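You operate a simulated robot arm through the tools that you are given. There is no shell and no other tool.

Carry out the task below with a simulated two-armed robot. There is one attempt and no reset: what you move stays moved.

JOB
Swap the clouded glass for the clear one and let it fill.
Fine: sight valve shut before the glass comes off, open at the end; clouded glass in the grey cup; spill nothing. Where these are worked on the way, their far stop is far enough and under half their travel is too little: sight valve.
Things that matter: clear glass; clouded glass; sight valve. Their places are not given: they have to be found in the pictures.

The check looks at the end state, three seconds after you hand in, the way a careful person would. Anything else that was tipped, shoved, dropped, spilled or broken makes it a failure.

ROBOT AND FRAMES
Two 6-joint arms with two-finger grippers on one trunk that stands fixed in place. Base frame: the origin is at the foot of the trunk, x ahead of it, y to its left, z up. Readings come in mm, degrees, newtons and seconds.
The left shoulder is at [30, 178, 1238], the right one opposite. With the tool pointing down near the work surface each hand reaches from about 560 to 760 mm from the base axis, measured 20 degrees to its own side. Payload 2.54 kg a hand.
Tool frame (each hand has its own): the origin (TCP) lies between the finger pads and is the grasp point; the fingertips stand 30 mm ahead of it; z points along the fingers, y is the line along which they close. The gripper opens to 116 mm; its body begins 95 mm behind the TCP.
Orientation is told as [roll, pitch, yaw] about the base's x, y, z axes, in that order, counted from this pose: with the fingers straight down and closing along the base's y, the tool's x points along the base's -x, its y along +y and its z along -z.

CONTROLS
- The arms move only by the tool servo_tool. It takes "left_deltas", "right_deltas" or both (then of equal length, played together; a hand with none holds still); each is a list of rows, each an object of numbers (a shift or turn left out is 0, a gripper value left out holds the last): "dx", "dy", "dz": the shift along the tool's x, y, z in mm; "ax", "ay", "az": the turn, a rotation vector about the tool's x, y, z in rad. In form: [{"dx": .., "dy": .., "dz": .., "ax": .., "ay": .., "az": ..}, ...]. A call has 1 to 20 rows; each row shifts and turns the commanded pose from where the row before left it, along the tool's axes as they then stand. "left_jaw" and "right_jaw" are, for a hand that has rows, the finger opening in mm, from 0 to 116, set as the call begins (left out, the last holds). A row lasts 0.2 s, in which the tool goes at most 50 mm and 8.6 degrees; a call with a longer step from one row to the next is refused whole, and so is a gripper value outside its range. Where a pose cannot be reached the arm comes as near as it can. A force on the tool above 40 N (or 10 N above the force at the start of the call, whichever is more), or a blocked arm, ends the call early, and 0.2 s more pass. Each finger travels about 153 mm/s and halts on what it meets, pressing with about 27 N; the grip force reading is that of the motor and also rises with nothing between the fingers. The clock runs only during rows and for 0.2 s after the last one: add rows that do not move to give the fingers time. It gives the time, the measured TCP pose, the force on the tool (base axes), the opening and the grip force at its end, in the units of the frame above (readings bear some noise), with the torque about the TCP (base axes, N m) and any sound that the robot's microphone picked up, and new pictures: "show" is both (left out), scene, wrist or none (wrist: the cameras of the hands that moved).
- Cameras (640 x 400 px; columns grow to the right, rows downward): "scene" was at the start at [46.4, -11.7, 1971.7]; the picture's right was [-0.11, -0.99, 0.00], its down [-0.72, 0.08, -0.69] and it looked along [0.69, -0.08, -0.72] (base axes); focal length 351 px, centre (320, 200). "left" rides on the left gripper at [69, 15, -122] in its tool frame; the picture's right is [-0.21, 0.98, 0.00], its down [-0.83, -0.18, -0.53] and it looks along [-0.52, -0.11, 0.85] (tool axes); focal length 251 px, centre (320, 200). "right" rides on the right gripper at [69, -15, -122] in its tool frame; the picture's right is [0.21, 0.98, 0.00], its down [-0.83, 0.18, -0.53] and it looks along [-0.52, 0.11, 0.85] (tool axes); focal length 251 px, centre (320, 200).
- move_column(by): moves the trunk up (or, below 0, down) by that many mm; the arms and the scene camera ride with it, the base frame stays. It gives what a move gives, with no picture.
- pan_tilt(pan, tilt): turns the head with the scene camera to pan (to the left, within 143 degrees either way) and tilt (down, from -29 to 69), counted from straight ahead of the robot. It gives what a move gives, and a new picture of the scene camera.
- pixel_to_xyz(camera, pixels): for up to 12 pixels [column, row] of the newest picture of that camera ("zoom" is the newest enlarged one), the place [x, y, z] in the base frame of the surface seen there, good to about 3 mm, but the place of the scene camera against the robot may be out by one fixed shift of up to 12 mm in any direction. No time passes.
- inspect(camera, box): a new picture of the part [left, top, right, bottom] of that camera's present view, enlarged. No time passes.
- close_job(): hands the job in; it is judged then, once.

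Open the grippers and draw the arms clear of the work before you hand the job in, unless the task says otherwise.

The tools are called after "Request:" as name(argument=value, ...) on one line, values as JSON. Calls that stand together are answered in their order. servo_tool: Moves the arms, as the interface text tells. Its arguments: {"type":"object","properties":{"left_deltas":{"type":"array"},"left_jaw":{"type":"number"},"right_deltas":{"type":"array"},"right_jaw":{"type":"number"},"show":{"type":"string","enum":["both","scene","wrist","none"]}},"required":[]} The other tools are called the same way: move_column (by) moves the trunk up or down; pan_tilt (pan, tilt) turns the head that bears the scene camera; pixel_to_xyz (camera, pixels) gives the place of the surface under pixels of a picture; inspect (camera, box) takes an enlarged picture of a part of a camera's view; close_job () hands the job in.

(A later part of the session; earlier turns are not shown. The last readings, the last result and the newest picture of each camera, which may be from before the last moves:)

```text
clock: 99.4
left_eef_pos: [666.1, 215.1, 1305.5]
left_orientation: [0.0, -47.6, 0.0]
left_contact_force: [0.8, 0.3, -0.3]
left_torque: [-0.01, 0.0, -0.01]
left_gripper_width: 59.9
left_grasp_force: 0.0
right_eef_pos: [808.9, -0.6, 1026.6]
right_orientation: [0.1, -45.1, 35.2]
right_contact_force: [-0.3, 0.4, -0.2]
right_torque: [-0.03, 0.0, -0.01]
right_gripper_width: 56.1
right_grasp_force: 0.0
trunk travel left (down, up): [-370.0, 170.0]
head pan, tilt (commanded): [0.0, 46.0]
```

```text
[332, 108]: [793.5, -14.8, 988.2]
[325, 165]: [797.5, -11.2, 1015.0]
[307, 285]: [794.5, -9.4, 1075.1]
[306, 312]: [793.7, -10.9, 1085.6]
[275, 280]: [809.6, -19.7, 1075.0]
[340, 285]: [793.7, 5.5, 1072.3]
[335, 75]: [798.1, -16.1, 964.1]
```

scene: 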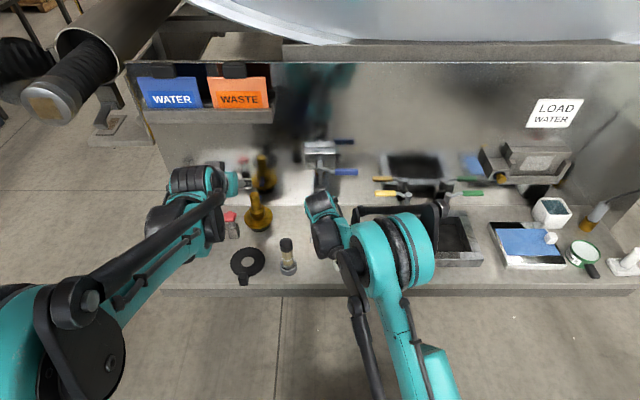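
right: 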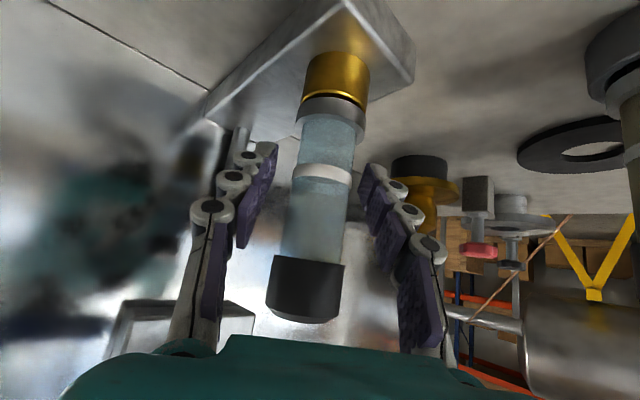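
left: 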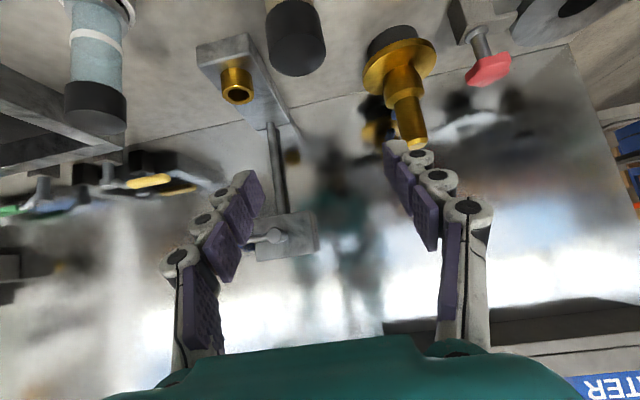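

The glass stands upright by itself. I re-grip and screw clockwise another ~55° in stages, pressing lightly.

Request:
servo_tool(right_deltas=[{}, {}, {}], right_jaw=20, show="none")

Request:
servo_tool(right_deltas=[{"dx": 0.7, "dz": 0.7}, {"ax": 0.0683, "az": 0.0681}, {"ax": 0.0683, "az": 0.0681}, {"ax": 0.0683, "az": 0.0681}, {}], right_jaw=20, show="none")

Request:
servo_tool(right_deltas=[{"ax": 0.0683, "az": 0.0681}, {"ax": 0.0683, "az": 0.0681}, {"ax": 0.0683, "az": 0.0681}, {}], right_jaw=20, show="none")

Request:
servo_tool(right_deltas=[{"ax": 0.0683, "az": 0.0681}, {"ax": 0.0683, "az": 0.0681}, {"ax": 0.0683, "az": 0.0681}, {}], right_jaw=20, show="wrist")

Request:
inspect(camera="right", box=[280, 20, 410, 140])

```text
clock: 100.2
left_eef_pos: [664.8, 214.5, 1304.9]
left_orientation: [0.0, -47.6, 0.0]
left_contact_force: [0.8, -0.2, 0.1]
left_torque: [0.01, -0.02, 0.02]
left_gripper_width: 60.1
left_grasp_force: 0.1
right_eef_pos: [808.6, -1.3, 1025.2]
right_orientation: [0.0, -45.1, 35.1]
right_contact_force: [0.6, 1.5, 1.8]
right_torque: [0.12, -0.1, 0.01]
right_gripper_width: 36.2
right_grasp_force: 26.6
trunk travel left (down, up): [-370.0, 170.0]
head pan, tilt (commanded): [0.0, 46.0]
```

```text
clock: 101.4
left_eef_pos: [665.0, 214.0, 1305.3]
left_orientation: [0.1, -47.6, 0.0]
left_contact_force: [0.6, -0.3, 1.0]
left_torque: [0.0, -0.01, -0.02]
left_gripper_width: 59.9
left_grasp_force: 0.1
right_eef_pos: [809.6, -0.7, 1025.8]
right_orientation: [0.1, -45.2, 18.5]
right_contact_force: [3.0, -2.5, 15.0]
right_torque: [-0.12, -0.27, 0.0]
right_gripper_width: 36.1
right_grasp_force: 26.9
trunk travel left (down, up): [-370.0, 170.0]
head pan, tilt (commanded): [0.0, 46.0]
```

```text
clock: 102.4
left_eef_pos: [665.3, 213.2, 1305.6]
left_orientation: [0.1, -47.6, -0.1]
left_contact_force: [-0.1, -0.7, -0.6]
left_torque: [0.0, 0.02, 0.02]
left_gripper_width: 60.0
left_grasp_force: 0.0
right_eef_pos: [808.8, -0.1, 1026.1]
right_orientation: [0.0, -45.1, 2.1]
right_contact_force: [6.7, -0.5, 14.8]
right_torque: [0.04, -0.48, -0.04]
right_gripper_width: 36.1
right_grasp_force: 26.8
trunk travel left (down, up): [-370.0, 170.0]
head pan, tilt (commanded): [0.0, 46.0]
```

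```text
clock: 103.4
left_eef_pos: [665.0, 215.0, 1304.9]
left_orientation: [0.0, -47.5, -0.1]
left_contact_force: [-0.1, -0.6, 0.4]
left_torque: [0.0, -0.01, 0.0]
left_gripper_width: 60.0
left_grasp_force: 0.0
right_eef_pos: [808.6, 0.4, 1026.0]
right_orientation: [0.2, -45.2, -14.5]
right_contact_force: [10.3, 1.3, 16.1]
right_torque: [0.07, -0.7, 0.02]
right_gripper_width: 36.1
right_grasp_force: 27.0
trunk travel left (down, up): [-370.0, 170.0]
head pan, tilt (commanded): [0.0, 46.0]
```

right: 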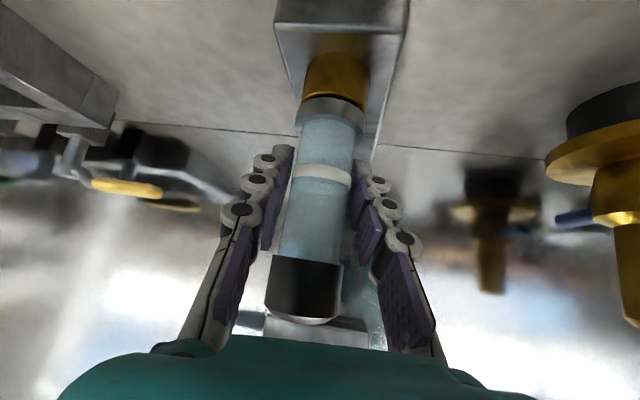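

```text
3.33 times, centred on (345, 80) of right
```

zoom: 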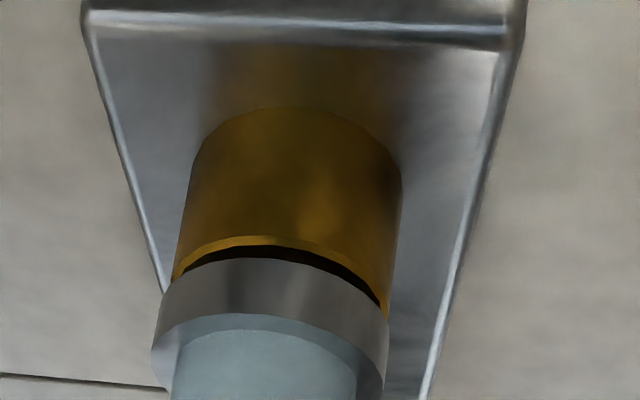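

About 100° clockwise in total. I test the lock with a gentle pull of 4 mm.

Request:
servo_tool(right_deltas=[{"dx": -1.4, "dz": -1.4}, {"dx": -1.4, "dz": -1.4}, {}], right_jaw=20, show="none")

Request:
servo_tool(right_deltas=[{"dx": -1.05, "dz": -1.05}, {}], right_jaw=20, show="wrist")

Request:
inspect(camera="right", box=[280, 20, 410, 140])

```text
clock: 104.2
left_eef_pos: [667.2, 214.6, 1303.8]
left_orientation: [0.0, -47.5, 0.0]
left_contact_force: [0.1, -0.5, -0.1]
left_torque: [0.0, -0.01, -0.01]
left_gripper_width: 59.9
left_grasp_force: 0.0
right_eef_pos: [808.6, -0.3, 1025.8]
right_orientation: [-0.1, -44.7, -14.7]
right_contact_force: [-5.1, 4.2, -17.4]
right_torque: [0.27, 0.37, 0.0]
right_gripper_width: 36.2
right_grasp_force: 26.8
trunk travel left (down, up): [-370.0, 170.0]
head pan, tilt (commanded): [0.0, 46.0]
```

```text
clock: 104.8
left_eef_pos: [667.8, 215.1, 1304.1]
left_orientation: [0.1, -47.4, 0.1]
left_contact_force: [-0.4, 0.0, -0.2]
left_torque: [0.01, -0.02, 0.0]
left_gripper_width: 60.1
left_grasp_force: 0.2
right_eef_pos: [810.6, -1.6, 1028.6]
right_orientation: [0.0, -44.9, -14.5]
right_contact_force: [-2.8, 2.4, -21.8]
right_torque: [0.16, 0.16, 0.02]
right_gripper_width: 36.0
right_grasp_force: 26.4
trunk travel left (down, up): [-370.0, 170.0]
head pan, tilt (commanded): [0.0, 46.0]
```

right: 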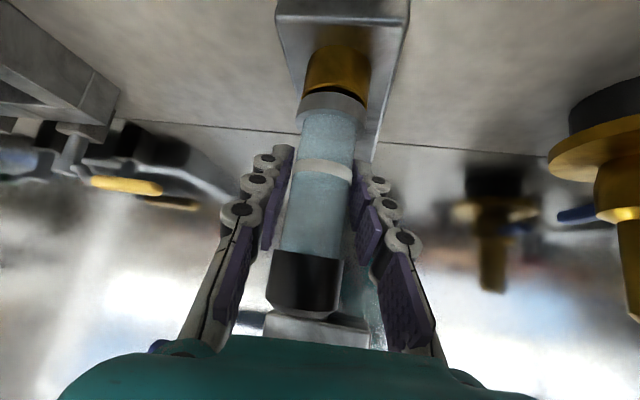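

```text
3.33 times, centred on (345, 80) of right
```

zoom: 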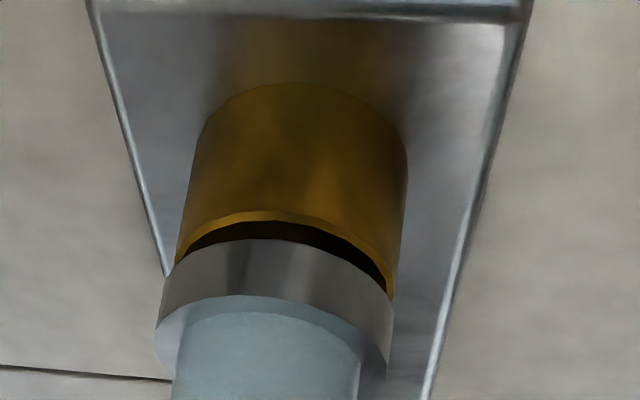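

It holds against 22 N, so the thread has engaged; the gap has slight play. I press back down and ratchet further clockwise to the end stop.

Request:
servo_tool(right_deltas=[{"dx": 1.6, "dz": 1.6}, {"dx": 1.6, "dz": 1.6}, {}], right_jaw=20, show="none")

Request:
servo_tool(right_deltas=[{}, {}, {"ax": -0.0883, "az": -0.088}, {"ax": -0.0883, "az": -0.088}, {"ax": -0.0883, "az": -0.088}, {"ax": -0.0883, "az": -0.088}, {"ax": -0.0883, "az": -0.088}, {"ax": -0.0883, "az": -0.088}, {"ax": -0.0883, "az": -0.088}, {}], right_jaw=56, show="wrist")

Request:
inspect(camera="right", box=[280, 20, 410, 140])

```text
clock: 105.6
left_eef_pos: [664.4, 214.7, 1305.3]
left_orientation: [0.1, -47.6, -0.1]
left_contact_force: [-0.9, 0.3, -0.4]
left_torque: [0.02, -0.03, 0.0]
left_gripper_width: 60.2
left_grasp_force: 0.1
right_eef_pos: [810.2, 0.7, 1027.8]
right_orientation: [0.1, -45.3, -14.5]
right_contact_force: [7.3, 0.5, 15.5]
right_torque: [-0.11, -0.66, 0.09]
right_gripper_width: 35.9
right_grasp_force: 26.8
trunk travel left (down, up): [-370.0, 170.0]
head pan, tilt (commanded): [0.0, 46.0]
```

```text
clock: 107.8
left_eef_pos: [666.0, 213.8, 1304.7]
left_orientation: [-0.1, -47.5, 0.0]
left_contact_force: [-0.6, 0.0, 0.1]
left_torque: [0.03, 0.01, -0.02]
left_gripper_width: 60.2
left_grasp_force: 0.0
right_eef_pos: [809.2, -0.4, 1025.2]
right_orientation: [0.2, -45.1, 35.5]
right_contact_force: [0.7, 0.1, 0.1]
right_torque: [-0.04, -0.01, -0.01]
right_gripper_width: 55.8
right_grasp_force: 0.0
trunk travel left (down, up): [-370.0, 170.0]
head pan, tilt (commanded): [0.0, 46.0]
```

right: 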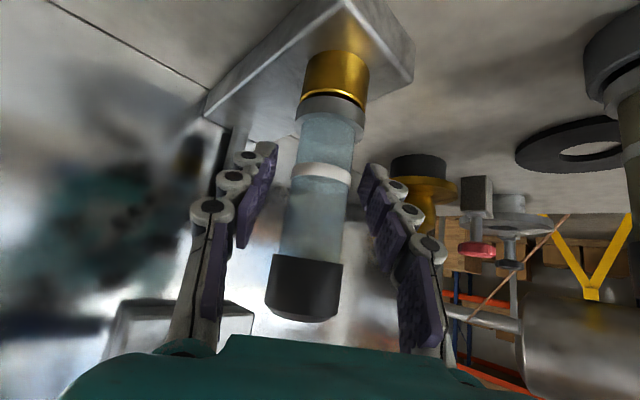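

```text
3.33 times, centred on (345, 80) of right
```

zoom: 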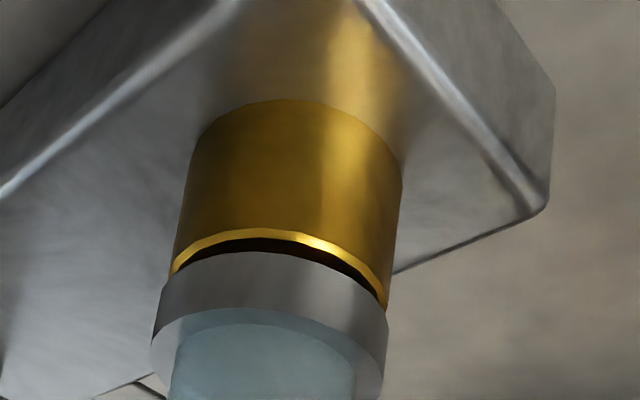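

I re-grip and turn clockwise again, looking for a rising torque.

Request:
servo_tool(right_deltas=[{}, {}, {}], right_jaw=20, show="none")

Request:
servo_tool(right_deltas=[{"ax": 0.0683, "az": 0.0681}, {"ax": 0.0683, "az": 0.0681}, {"ax": 0.0683, "az": 0.0681}], right_jaw=20, show="none")

Request:
servo_tool(right_deltas=[{"ax": 0.0683, "az": 0.0681}, {"ax": 0.0683, "az": 0.0681}, {"ax": 0.0683, "az": 0.0681}], right_jaw=20, show="none")

Request:
servo_tool(right_deltas=[{"ax": 0.0683, "az": 0.0681}, {"ax": 0.0683, "az": 0.0681}, {"ax": 0.0683, "az": 0.0681}], right_jaw=20, show="wrist")

Request:
inspect(camera="right", box=[280, 20, 410, 140])

```text
clock: 108.6
left_eef_pos: [665.9, 214.7, 1305.5]
left_orientation: [-0.1, -47.5, 0.0]
left_contact_force: [0.1, -0.1, 0.3]
left_torque: [0.0, -0.01, 0.01]
left_gripper_width: 59.6
left_grasp_force: 0.2
right_eef_pos: [809.0, -1.6, 1026.2]
right_orientation: [0.1, -45.1, 35.4]
right_contact_force: [0.8, 0.9, 3.4]
right_torque: [0.13, -0.1, -0.01]
right_gripper_width: 35.3
right_grasp_force: 27.4
trunk travel left (down, up): [-370.0, 170.0]
head pan, tilt (commanded): [0.0, 46.0]
```

```text
clock: 109.4
left_eef_pos: [666.7, 215.2, 1305.3]
left_orientation: [-0.1, -47.6, 0.0]
left_contact_force: [0.0, 0.8, -0.5]
left_torque: [0.02, 0.01, 0.0]
left_gripper_width: 59.9
left_grasp_force: 0.0
right_eef_pos: [808.3, -0.7, 1026.4]
right_orientation: [0.1, -45.1, 18.8]
right_contact_force: [8.4, 1.5, 7.5]
right_torque: [0.2, -0.6, 0.03]
right_gripper_width: 35.6
right_grasp_force: 27.2
trunk travel left (down, up): [-370.0, 170.0]
head pan, tilt (commanded): [0.0, 46.0]
```

```text
clock: 110.2
left_eef_pos: [665.7, 215.2, 1304.4]
left_orientation: [0.0, -47.6, 0.0]
left_contact_force: [1.0, -0.4, 0.3]
left_torque: [-0.04, -0.01, 0.0]
left_gripper_width: 60.0
left_grasp_force: 0.1
right_eef_pos: [808.6, 1.4, 1025.7]
right_orientation: [0.1, -45.1, 2.3]
right_contact_force: [2.8, 3.9, 9.4]
right_torque: [0.35, 0.07, 0.44]
right_gripper_width: 35.9
right_grasp_force: 27.2
trunk travel left (down, up): [-370.0, 170.0]
head pan, tilt (commanded): [0.0, 46.0]
```

```text
clock: 111.0
left_eef_pos: [666.6, 214.6, 1305.1]
left_orientation: [0.0, -47.6, 0.0]
left_contact_force: [-0.6, 0.0, -0.1]
left_torque: [-0.05, 0.02, 0.0]
left_gripper_width: 60.1
left_grasp_force: 0.3
right_eef_pos: [808.5, -0.3, 1025.0]
right_orientation: [0.1, -45.0, -14.4]
right_contact_force: [0.9, 2.5, -1.0]
right_torque: [-0.03, 0.05, 0.27]
right_gripper_width: 35.4
right_grasp_force: 27.4
trunk travel left (down, up): [-370.0, 170.0]
head pan, tilt (commanded): [0.0, 46.0]
```

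right: 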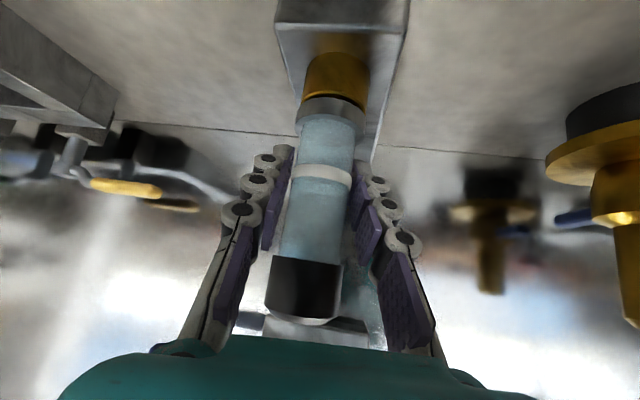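

```text
3.33 times, centred on (345, 80) of right
```

zoom: 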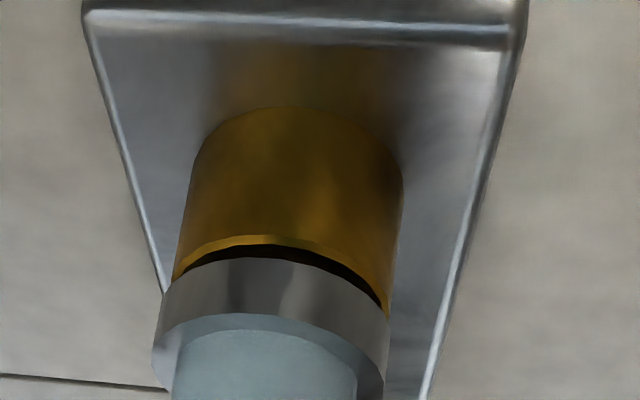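

Torque rose to 0.44 N m and then slipped at 0.27: the clockwise stop is reached, so it is tight. I make a short pull test of 2 mm to confirm the seat.

Request:
servo_tool(right_deltas=[{"dx": -1.4, "dz": -1.4}, {"dx": -0.7, "dz": -0.7}, {}], right_jaw=20, show="wrist")

Request:
inspect(camera="right", box=[280, 20, 410, 140])

```text
clock: 111.8
left_eef_pos: [666.9, 214.7, 1302.7]
left_orientation: [0.1, -47.5, 0.0]
left_contact_force: [0.4, -0.7, 0.1]
left_torque: [-0.01, -0.01, 0.0]
left_gripper_width: 60.1
left_grasp_force: 0.1
right_eef_pos: [808.9, -1.1, 1027.0]
right_orientation: [0.1, -44.8, -14.3]
right_contact_force: [-5.0, 4.2, -20.4]
right_torque: [-0.06, 0.19, -0.16]
right_gripper_width: 35.4
right_grasp_force: 26.9
trunk travel left (down, up): [-370.0, 170.0]
head pan, tilt (commanded): [0.0, 46.0]
```

right: 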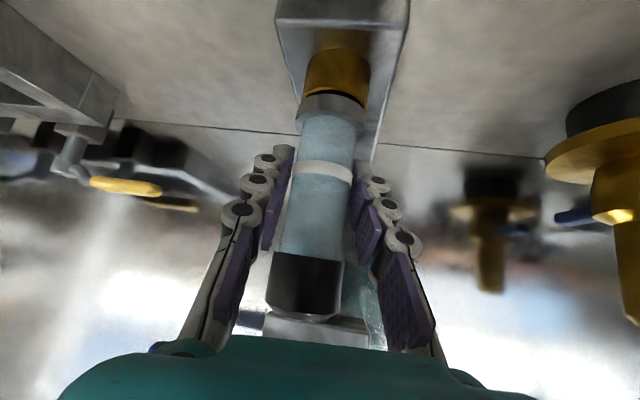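

```text
3.33 times, centred on (345, 80) of right
```

zoom: 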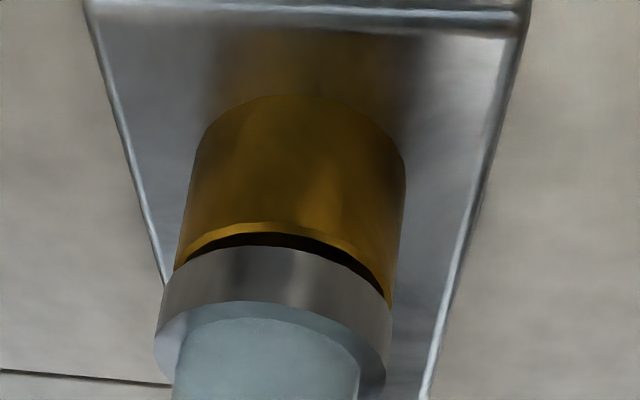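

Held at 20 N with the gap unchanged: seated and locked. I open the right hand, turn it to yaw 0 and withdraw along its axis.

Request:
servo_tool(right_deltas=[{}, {}, {"ax": -0.0885, "az": -0.0882}, {"ax": -0.0885, "az": -0.0882}, {}, {"dz": -20}, {"dz": -30}, {"dz": -30}, {"dz": -30}, {}], right_jaw=66)

Request:
inspect(camera="right", box=[250, 0, 410, 180])

```text
clock: 114.0
left_eef_pos: [667.1, 214.9, 1304.4]
left_orientation: [0.0, -47.5, 0.0]
left_contact_force: [-0.2, 0.8, 0.5]
left_torque: [0.01, 0.04, -0.01]
left_gripper_width: 59.9
left_grasp_force: 0.0
right_eef_pos: [734.0, -0.7, 1106.9]
right_orientation: [0.2, -45.1, 0.1]
right_contact_force: [-0.4, 0.5, -0.4]
right_torque: [0.0, 0.02, -0.02]
right_gripper_width: 66.3
right_grasp_force: 0.0
trunk travel left (down, up): [-370.0, 170.0]
head pan, tilt (commanded): [0.0, 46.0]
```

scene: 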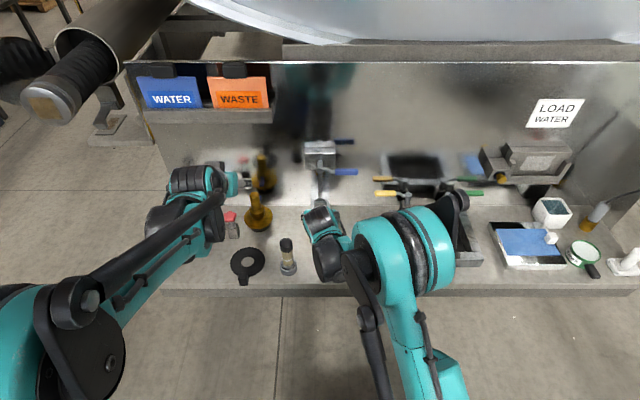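
right: 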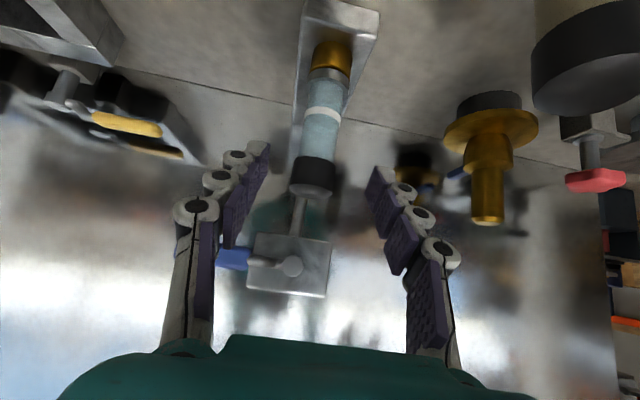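

```text
2.22 times, centred on (330, 90) of right
```

zoom: 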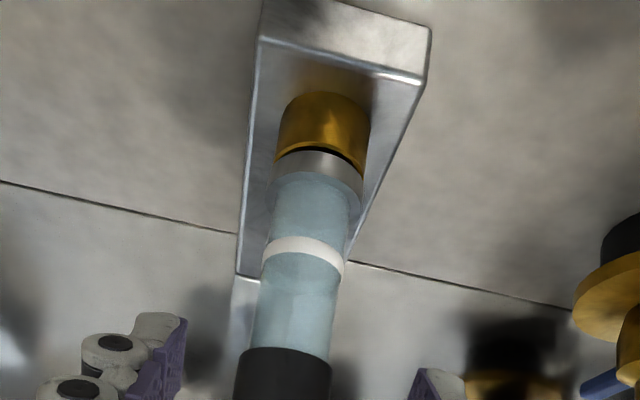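

The clear glass stands upright and seated in the socket. Next I open the valve: the right hand goes up and aside, points forward with closed fingers, to push the lever up from below.

Request:
servo_tool(right_deltas=[{"dx": -12, "dy": -5, "dz": -14.8}, {"dx": -12, "dy": -15, "dz": -14.8}, {"dx": -12, "dy": -18, "dz": -14.8}, {"dx": -12, "dy": -18, "dz": -14.8}, {"dx": -12, "dy": -18, "dz": -14.8}, {"ay": -0.131}, {"ay": -0.131}, {"ay": -0.131}, {"ay": -0.131}, {"ay": -0.131}, {"ay": -0.131}, {}], right_jaw=0)

```text
clock: 116.6
left_eef_pos: [666.3, 213.8, 1305.0]
left_orientation: [0.0, -47.6, 0.1]
left_contact_force: [-0.2, 0.0, -0.1]
left_torque: [0.01, 0.0, 0.01]
left_gripper_width: 60.0
left_grasp_force: 0.1
right_eef_pos: [726.4, -72.9, 1206.2]
right_orientation: [22.2, -89.6, -21.9]
right_contact_force: [-0.3, 0.6, -0.1]
right_torque: [0.01, 0.01, -0.01]
right_gripper_width: 0.0
right_grasp_force: 27.2
right hand out of reach, approached as far as the arm can: row 11
trunk travel left (down, up): [-370.0, 170.0]
head pan, tilt (commanded): [0.0, 46.0]
```

scene: 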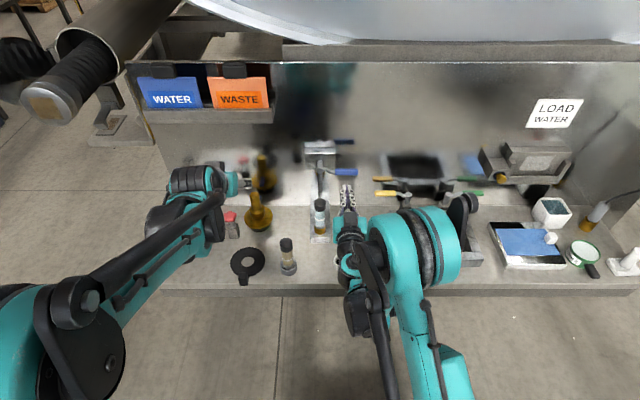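
right: 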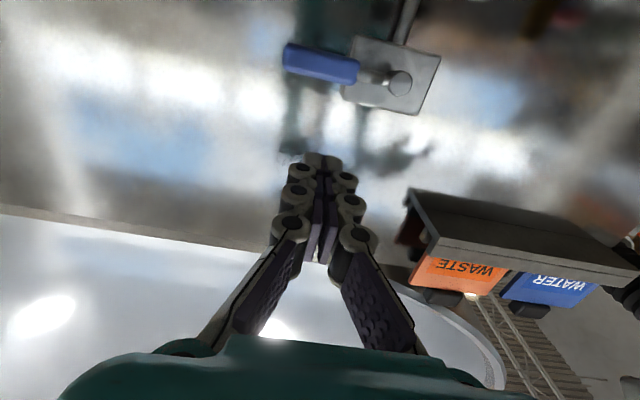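

The hand points forward, fingers closed; the lever shows at (320,62) level, stem knob at (400,83). I measure lever and stem from this camera.

Request:
pixel_to_xyz(camera="right", pixels=[[288, 55], [300, 60], [320, 63], [345, 70], [400, 83], [320, 75], [325, 50], [375, 78], [310, 72]])

Request:
inspect(camera="right", box=[260, 20, 460, 180])

```text
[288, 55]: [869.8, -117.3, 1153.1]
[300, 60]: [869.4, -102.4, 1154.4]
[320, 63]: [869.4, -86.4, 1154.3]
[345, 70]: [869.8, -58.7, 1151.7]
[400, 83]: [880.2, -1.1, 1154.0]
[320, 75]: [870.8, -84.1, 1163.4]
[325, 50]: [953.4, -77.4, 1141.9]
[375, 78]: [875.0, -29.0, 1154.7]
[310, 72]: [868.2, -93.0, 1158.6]
```

```text
2.50 times, centred on (360, 100) of right
```

zoom: 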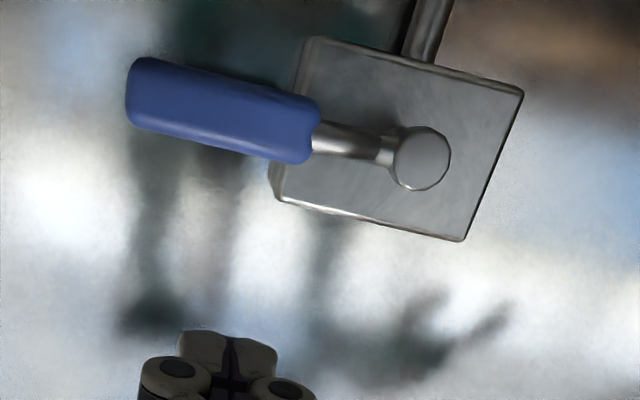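

Lever axis z≈1154 from y=-46 to -118, stem at (880,-1,1154). I lower the closed fingers to z≈1122 at y≈-80 and then go forward under the handle.

Request:
servo_tool(right_deltas=[{"dx": 28, "dy": -2.4, "dz": 11.3}, {"dx": 28, "dy": -2.4, "dz": 11.3}, {"dx": 28, "dy": -2.4, "dz": 11.3}, {}], right_jaw=0, show="wrist")

```text
clock: 117.6
left_eef_pos: [664.8, 213.6, 1305.3]
left_orientation: [-0.1, -47.6, 0.0]
left_contact_force: [0.9, 0.1, -0.1]
left_torque: [-0.01, -0.02, 0.01]
left_gripper_width: 60.1
left_grasp_force: 0.1
right_eef_pos: [772.3, -78.8, 1130.4]
right_orientation: [136.0, -89.7, -135.9]
right_contact_force: [-0.3, 0.7, 0.4]
right_torque: [-0.05, 0.02, -0.01]
right_gripper_width: 0.0
right_grasp_force: 27.0
right hand out of reach, approached as far as the arm can: row 1, 2
trunk travel left (down, up): [-370.0, 170.0]
head pan, tilt (commanded): [0.0, 46.0]
```

right: 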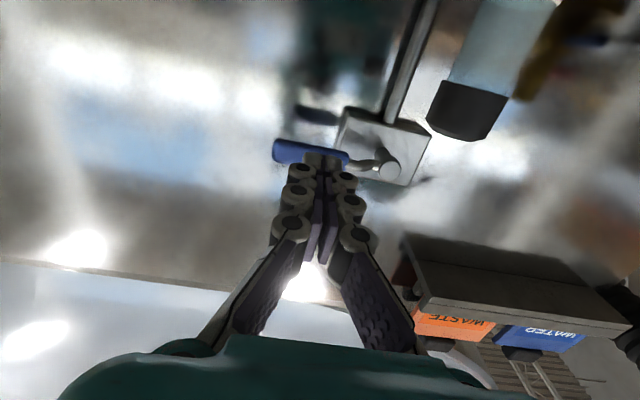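

I lower 9 mm more and go forward 92 mm beneath the handle.

Request:
servo_tool(right_deltas=[{"dx": 9}, {"dz": 23}, {"dz": 23}, {"dz": 23}, {"dz": 22}, {}], right_jaw=0)

Request:
inspect(camera="scene", box=[290, 120, 400, 220])

```text
clock: 119.0
left_eef_pos: [665.8, 214.1, 1304.7]
left_orientation: [0.0, -47.6, -0.1]
left_contact_force: [-1.0, -0.8, -0.5]
left_torque: [-0.05, 0.0, 0.01]
left_gripper_width: 59.9
left_grasp_force: 0.0
right_eef_pos: [861.0, -78.6, 1119.4]
right_orientation: [132.0, -89.7, -131.9]
right_contact_force: [-0.9, -0.4, 0.0]
right_torque: [-0.01, 0.0, 0.02]
right_gripper_width: 0.0
right_grasp_force: 26.8
trunk travel left (down, up): [-370.0, 170.0]
head pan, tilt (commanded): [0.0, 46.0]
```

scene: 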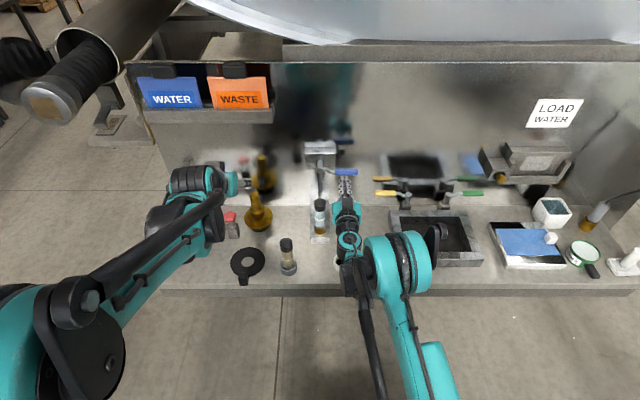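
right: 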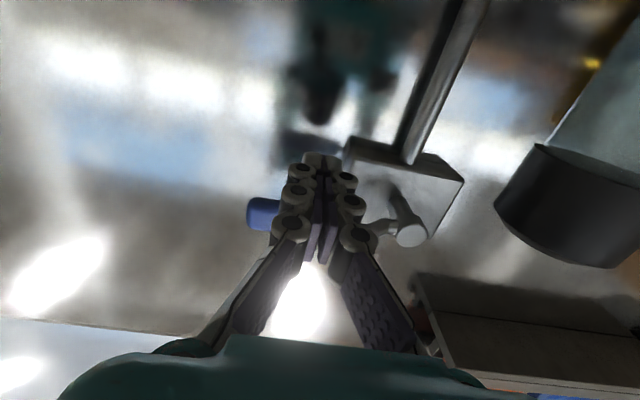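

```text
4.00 times, centred on (345, 170) of scene
```

zoom: 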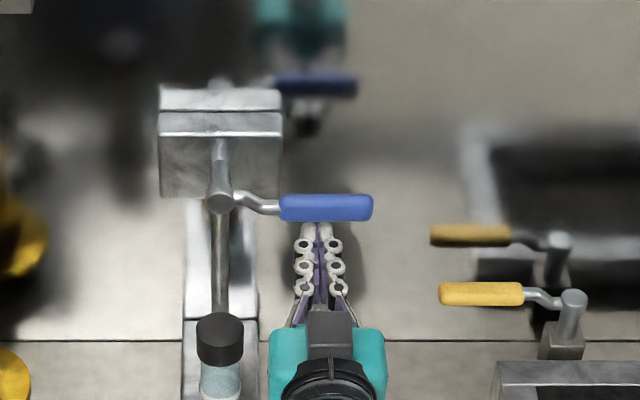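

The closed fingers are right under the handle. I push it up along the arc about the stem, first half to about 45°.

Request:
servo_tool(right_deltas=[{"dx": -6.3, "dy": 0.3}, {"dx": -6.3, "dy": 0.3}, {"dx": -10.3, "dy": -1.5}, {"dx": -10.3, "dy": -1.5}, {"dx": -10.4, "dy": 1.2}, {"dx": -10.4, "dy": 1.2}, {"dx": -9.7, "dy": 3.9}, {"dx": -9.7, "dy": 3.9}], right_jaw=0)

Request:
inspect(camera="scene", box=[290, 120, 400, 220])

```text
clock: 120.8
left_eef_pos: [665.6, 213.7, 1304.7]
left_orientation: [0.0, -47.5, 0.1]
left_contact_force: [0.0, 0.2, -0.3]
left_torque: [0.02, 0.01, 0.0]
left_gripper_width: 60.1
left_grasp_force: 0.1
right_eef_pos: [863.1, -70.0, 1191.5]
right_orientation: [126.9, -89.9, -126.7]
right_contact_force: [-0.4, -0.6, -1.3]
right_torque: [-0.01, -0.01, 0.0]
right_gripper_width: 0.0
right_grasp_force: 26.7
trunk travel left (down, up): [-370.0, 170.0]
head pan, tilt (commanded): [0.0, 46.0]
```

scene: 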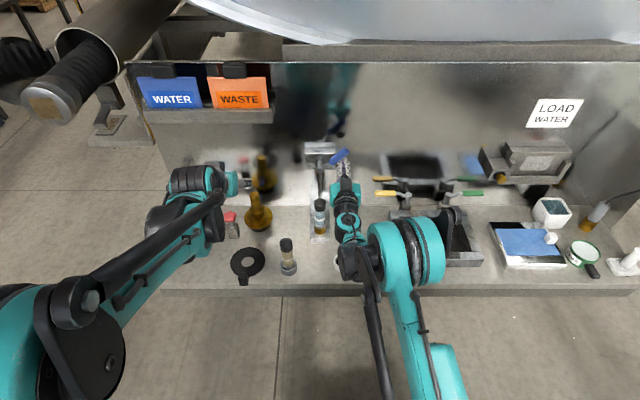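
right: 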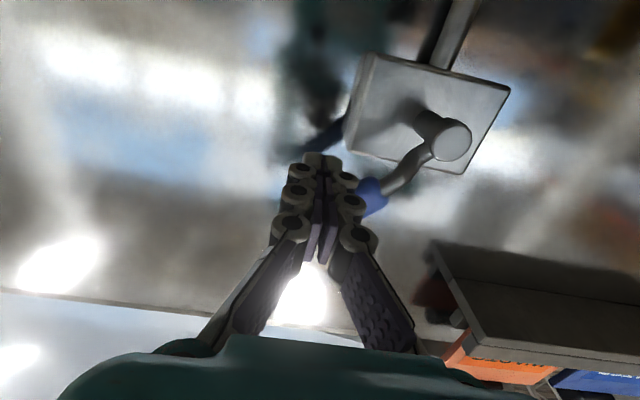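

```text
4.00 times, centred on (345, 170) of scene
```

zoom: 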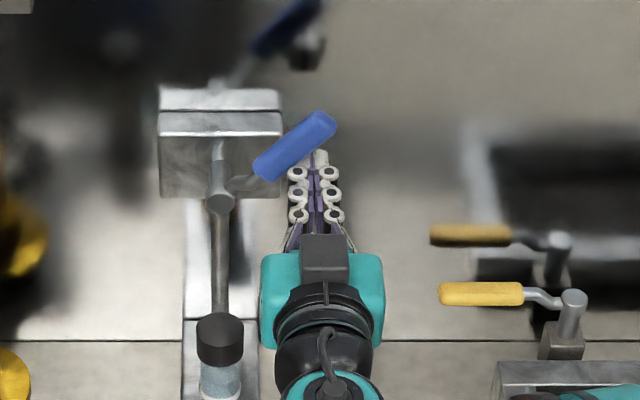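

The handle is up about 40° with almost no force. I go on along the arc to vertical and slightly beyond, to its stop.

Request:
servo_tool(right_deltas=[{"dx": -8.45, "dy": 6.2}, {"dx": -8.45, "dy": 6.2}, {"dx": -6.5, "dy": 8.2}, {"dx": -6.5, "dy": 8.2}, {"dx": -4.1, "dy": 9.6}, {"dx": -4.1, "dy": 9.6}, {}], right_jaw=0)

Request:
inspect(camera="scene", box=[290, 120, 400, 220])

Request:
inspect(camera="right", box=[240, 0, 480, 270])

```text
clock: 122.4
left_eef_pos: [664.7, 212.0, 1306.6]
left_orientation: [0.1, -47.6, -0.1]
left_contact_force: [-0.1, 0.4, -0.8]
left_torque: [-0.02, 0.02, -0.04]
left_gripper_width: 59.9
left_grasp_force: 0.1
right_eef_pos: [864.2, -25.3, 1229.5]
right_orientation: [112.3, -89.8, -112.4]
right_contact_force: [-1.8, -11.3, -3.8]
right_torque: [-0.08, 0.02, -0.11]
right_gripper_width: 0.1
right_grasp_force: 26.7
trunk travel left (down, up): [-370.0, 170.0]
head pan, tilt (commanded): [0.0, 46.0]
```

scene: 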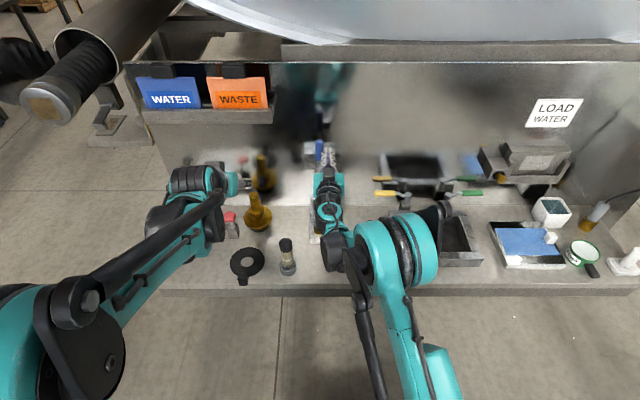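
right: 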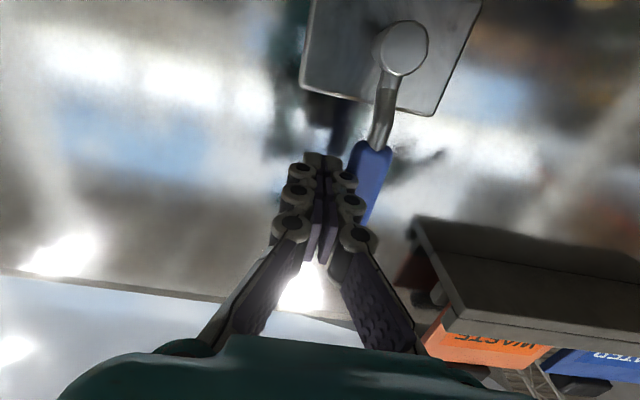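

```text
4.00 times, centred on (345, 170) of scene
```

zoom: 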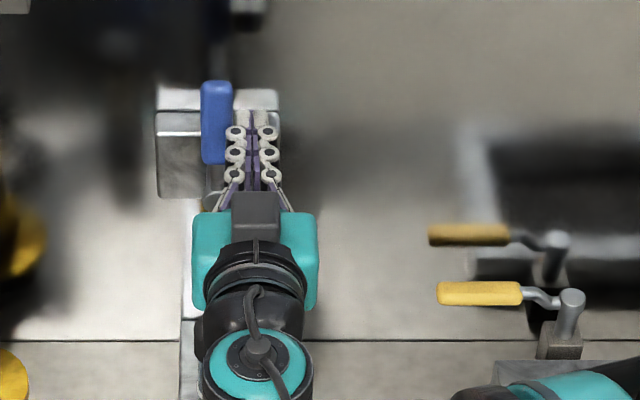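

```text
1.48 times, centred on (360, 135) of right
```

zoom: 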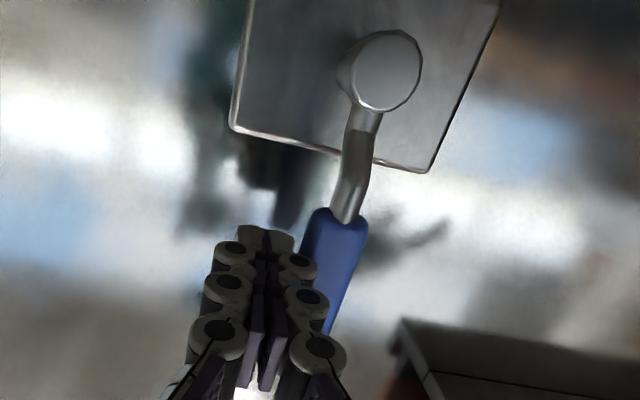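

The reaction of -11 N shows the lever is at its open stop, vertical. I move off sideways, draw back and look at the glass filling.

Request:
servo_tool(right_deltas=[{"dy": -8}, {"dy": -8}, {"dz": -30}, {"dz": -35}, {"dz": -35}, {"dx": -15, "dy": -25}, {"dx": -15, "dy": -30}, {"dx": -15, "dy": -30}, {}], right_jaw=0)

Request:
inspect(camera="scene", box=[270, 130, 370, 290])

```text
clock: 124.4
left_eef_pos: [666.7, 214.1, 1304.8]
left_orientation: [0.1, -47.5, 0.0]
left_contact_force: [-0.4, -0.1, 0.3]
left_torque: [0.01, 0.01, -0.03]
left_gripper_width: 60.1
left_grasp_force: 0.1
right_eef_pos: [763.7, -123.5, 1276.4]
right_orientation: [131.1, -89.9, -130.8]
right_contact_force: [-0.1, 0.2, -0.3]
right_torque: [-0.02, 0.02, -0.02]
right_gripper_width: 0.3
right_grasp_force: 26.4
trunk travel left (down, up): [-370.0, 170.0]
head pan, tilt (commanded): [0.0, 46.0]
```

scene: 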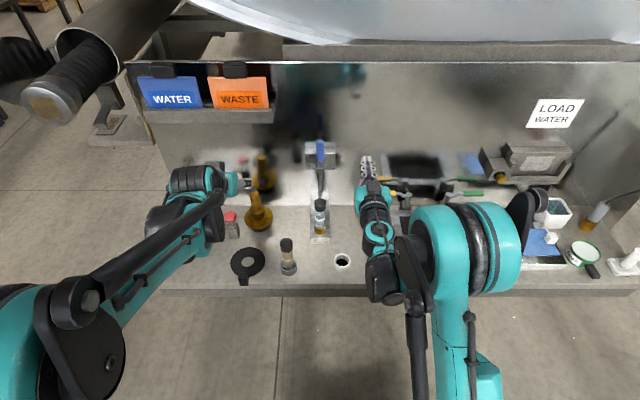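
right: 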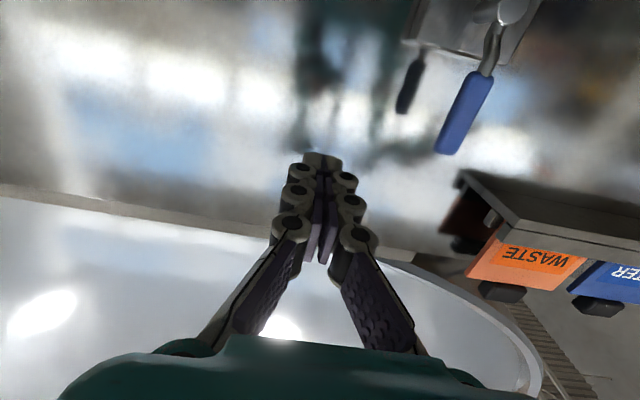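

```text
2.50 times, centred on (320, 210) of scene
```

zoom: 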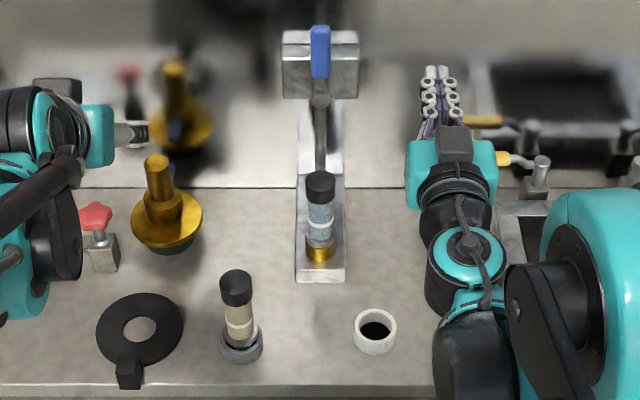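

The lever is vertical, the clear glass sits in the socket and the clouded one in the grey cup. I enlarge the glass to see it filling and check for drips.

Request:
inspect(camera="scene", box=[300, 185, 340, 250])

Request:
inspect(camera="scene", box=[270, 225, 310, 285])

Request:
inspect(camera="scene", box=[295, 135, 345, 205])

```text
6.15 times, centred on (320, 218) of scene
```

zoom: 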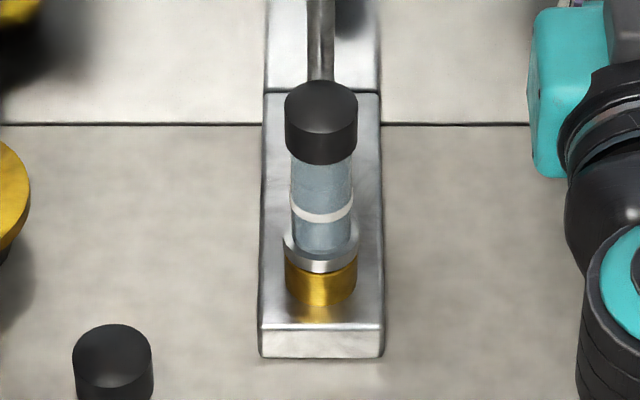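

```text
6.67 times, centred on (290, 255) of scene
```

zoom: 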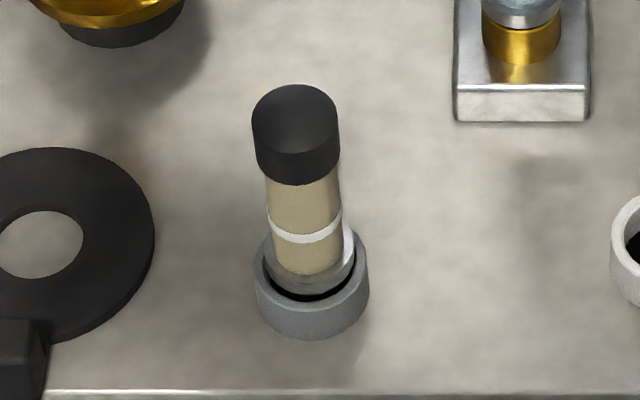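

```text
5.71 times, centred on (320, 170) of scene
```

zoom: 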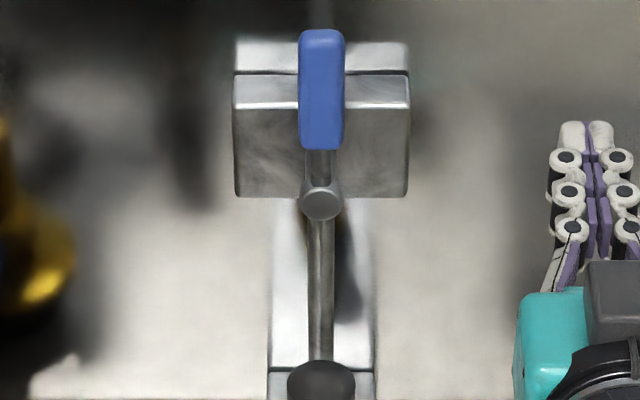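

Everything looks in place and dry. I draw both hands back and up to clear poses with open grippers while the glass fills.

Request:
servo_tool(right_deltas=[{"dx": -10, "dy": -5, "dz": -24, "ay": 0.1428}, {"dx": -6.5, "dy": -5, "dz": -25.2, "ay": 0.1428}, {"dx": -2.8, "dy": -5, "dz": -25.8, "ay": 0.1428}, {"dx": 0.85, "dy": -5, "dz": -25.9, "ay": 0.1428}, {"dx": 4.6, "dy": -5, "dz": -25.6, "ay": 0.1428}, {"dx": 8.1, "dy": -5, "dz": -24.6, "ay": 0.1428}, {"dx": 11.6, "dy": -5, "dz": -23.3, "ay": 0.1428}, {"dx": 14.8, "dy": -5, "dz": -21.4, "ay": 0.1428}, {"dx": 17.7, "dy": -5, "dz": -19, "ay": 0.1428}, {"dx": 20.2, "dy": -5, "dz": -16.4, "ay": 0.1428}, {"dx": 22.4, "dy": -5, "dz": -13.3, "ay": 0.1428}, {}], right_jaw=80, show="none")

Request:
servo_tool(left_deltas=[{"dx": 6.7, "dy": 4, "dz": -23.6, "ay": 0.104}, {"dx": 9.2, "dy": 4, "dz": -22.8, "ay": 0.104}, {"dx": 11.5, "dy": 4, "dz": -21.7, "ay": 0.104}, {"dx": 13.7, "dy": 4, "dz": -20.5, "ay": 0.104}, {"dx": 15.7, "dy": 4, "dz": -19, "ay": 0.104}, {"dx": 17.5, "dy": 4, "dz": -17.2, "ay": 0.104}, {"dx": 19.2, "dy": 4, "dz": -15.3, "ay": 0.104}, {"dx": 20.8, "dy": 4, "dz": -13.2, "ay": 0.104}, {}], left_jaw=80)

Request:
inspect(camera="scene", box=[260, 130, 380, 300])

Request:
inspect(camera="scene", box=[300, 185, 340, 250])

```text
clock: 127.0
left_eef_pos: [665.8, 213.9, 1305.2]
left_orientation: [0.0, -47.6, -0.1]
left_contact_force: [-0.5, 0.5, -1.2]
left_torque: [0.01, 0.01, 0.03]
left_gripper_width: 60.0
left_grasp_force: 0.0
right_eef_pos: [505.6, -179.4, 1385.0]
right_orientation: [0.1, 0.0, 0.1]
right_contact_force: [-0.6, -0.8, 0.3]
right_torque: [-0.02, -0.01, 0.04]
right_gripper_width: 80.1
right_grasp_force: 0.1
right hand out of reach, approached as far as the arm can: row 1
trunk travel left (down, up): [-370.0, 170.0]
head pan, tilt (commanded): [0.0, 46.0]
```

```text
clock: 129.0
left_eef_pos: [489.8, 244.0, 1393.2]
left_orientation: [0.0, 0.2, 0.0]
left_contact_force: [-0.3, -0.3, -0.7]
left_torque: [-0.02, 0.02, 0.0]
left_gripper_width: 80.3
left_grasp_force: 0.1
right_eef_pos: [505.7, -179.1, 1384.0]
right_orientation: [0.1, -0.1, 0.1]
right_contact_force: [0.7, 0.1, -0.4]
right_torque: [-0.01, 0.02, 0.01]
right_gripper_width: 80.1
right_grasp_force: 0.1
trunk travel left (down, up): [-370.0, 170.0]
head pan, tilt (commanded): [0.0, 46.0]
```

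scene: 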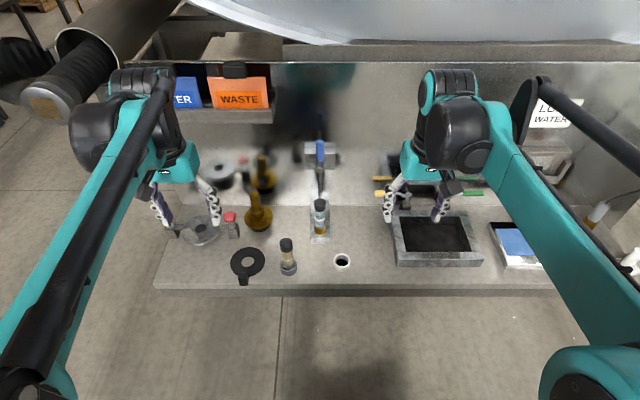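
left: 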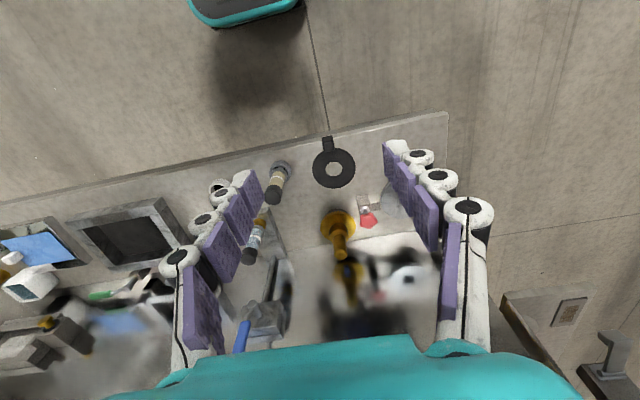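

```text
2.35 times, centred on (320, 215) of scene
```

zoom: 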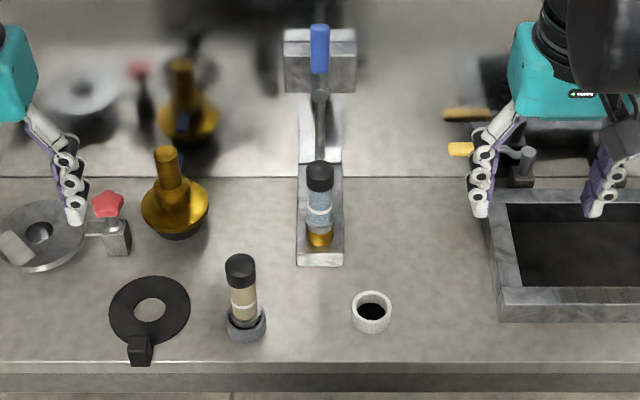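

```text
6.15 times, centred on (320, 218) of scene
```

zoom: 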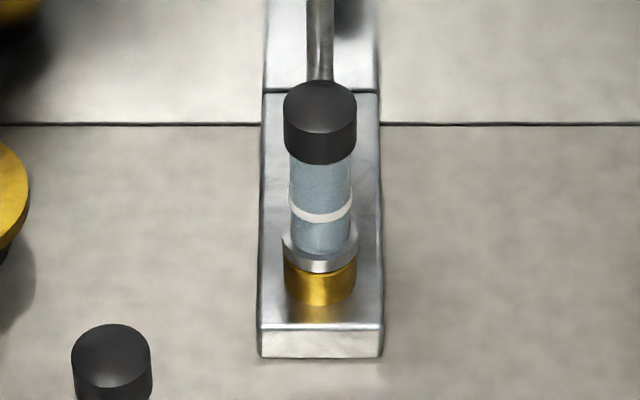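

Arms are clear. I wait a few seconds and look again at the glass from the right wrist camera to see whether the level rises.

Request:
servo_tool(right_deltas=[{}, {}, {}, {}, {}, {}, {}, {}, {}, {}, {}, {}, {}, {}, {}, {}, {}, {}, {}, {}], right_jaw=80, show="wrist")

Request:
inspect(camera="scene", box=[300, 185, 340, 250])

```text
clock: 133.2
left_eef_pos: [490.7, 244.1, 1392.4]
left_orientation: [0.0, 0.1, 0.0]
left_contact_force: [0.6, 0.2, -0.2]
left_torque: [0.0, 0.03, 0.0]
left_gripper_width: 80.0
left_grasp_force: 0.1
right_eef_pos: [505.9, -179.3, 1383.7]
right_orientation: [0.1, -0.1, 0.1]
right_contact_force: [-0.1, -0.4, -0.4]
right_torque: [-0.01, 0.01, -0.02]
right_gripper_width: 80.0
right_grasp_force: 0.1
trunk travel left (down, up): [-370.0, 170.0]
head pan, tilt (commanded): [0.0, 46.0]
```

right: 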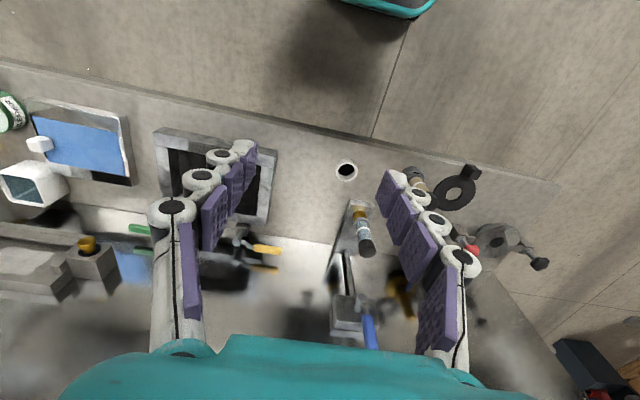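

```text
6.15 times, centred on (320, 218) of scene
```

zoom: 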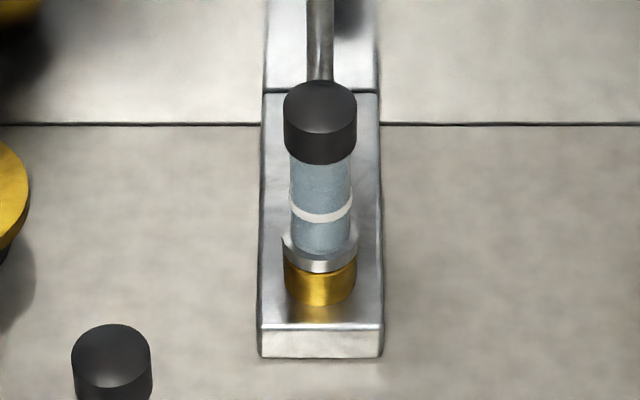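

I enlarge the glass, lever and cup in the right wrist picture for a last check.

Request:
inspect(camera="right", box=[330, 190, 400, 270])

Request:
inspect(camera="left", box=[220, 150, 310, 360])

Request:
inspect(camera="right", box=[310, 260, 410, 350])

```text
5.00 times, centred on (365, 230) of right
```

zoom: 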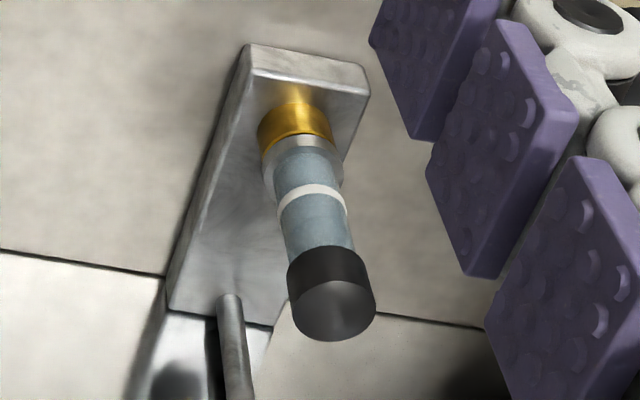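

```text
1.90 times, centred on (265, 255) of left
```

zoom: 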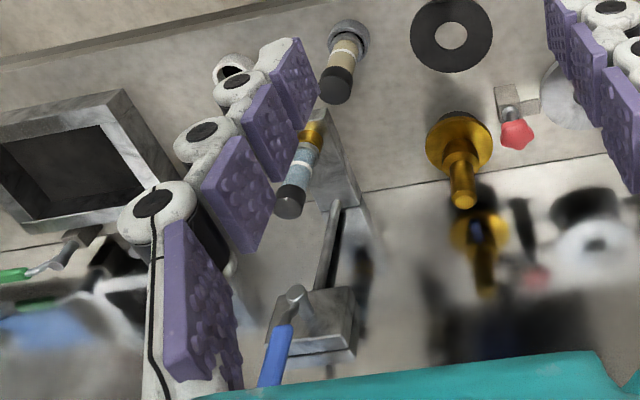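

```text
4.44 times, centred on (360, 305) of right
```

zoom: 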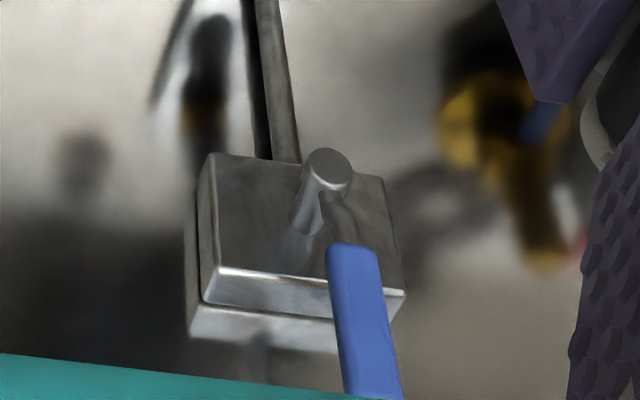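

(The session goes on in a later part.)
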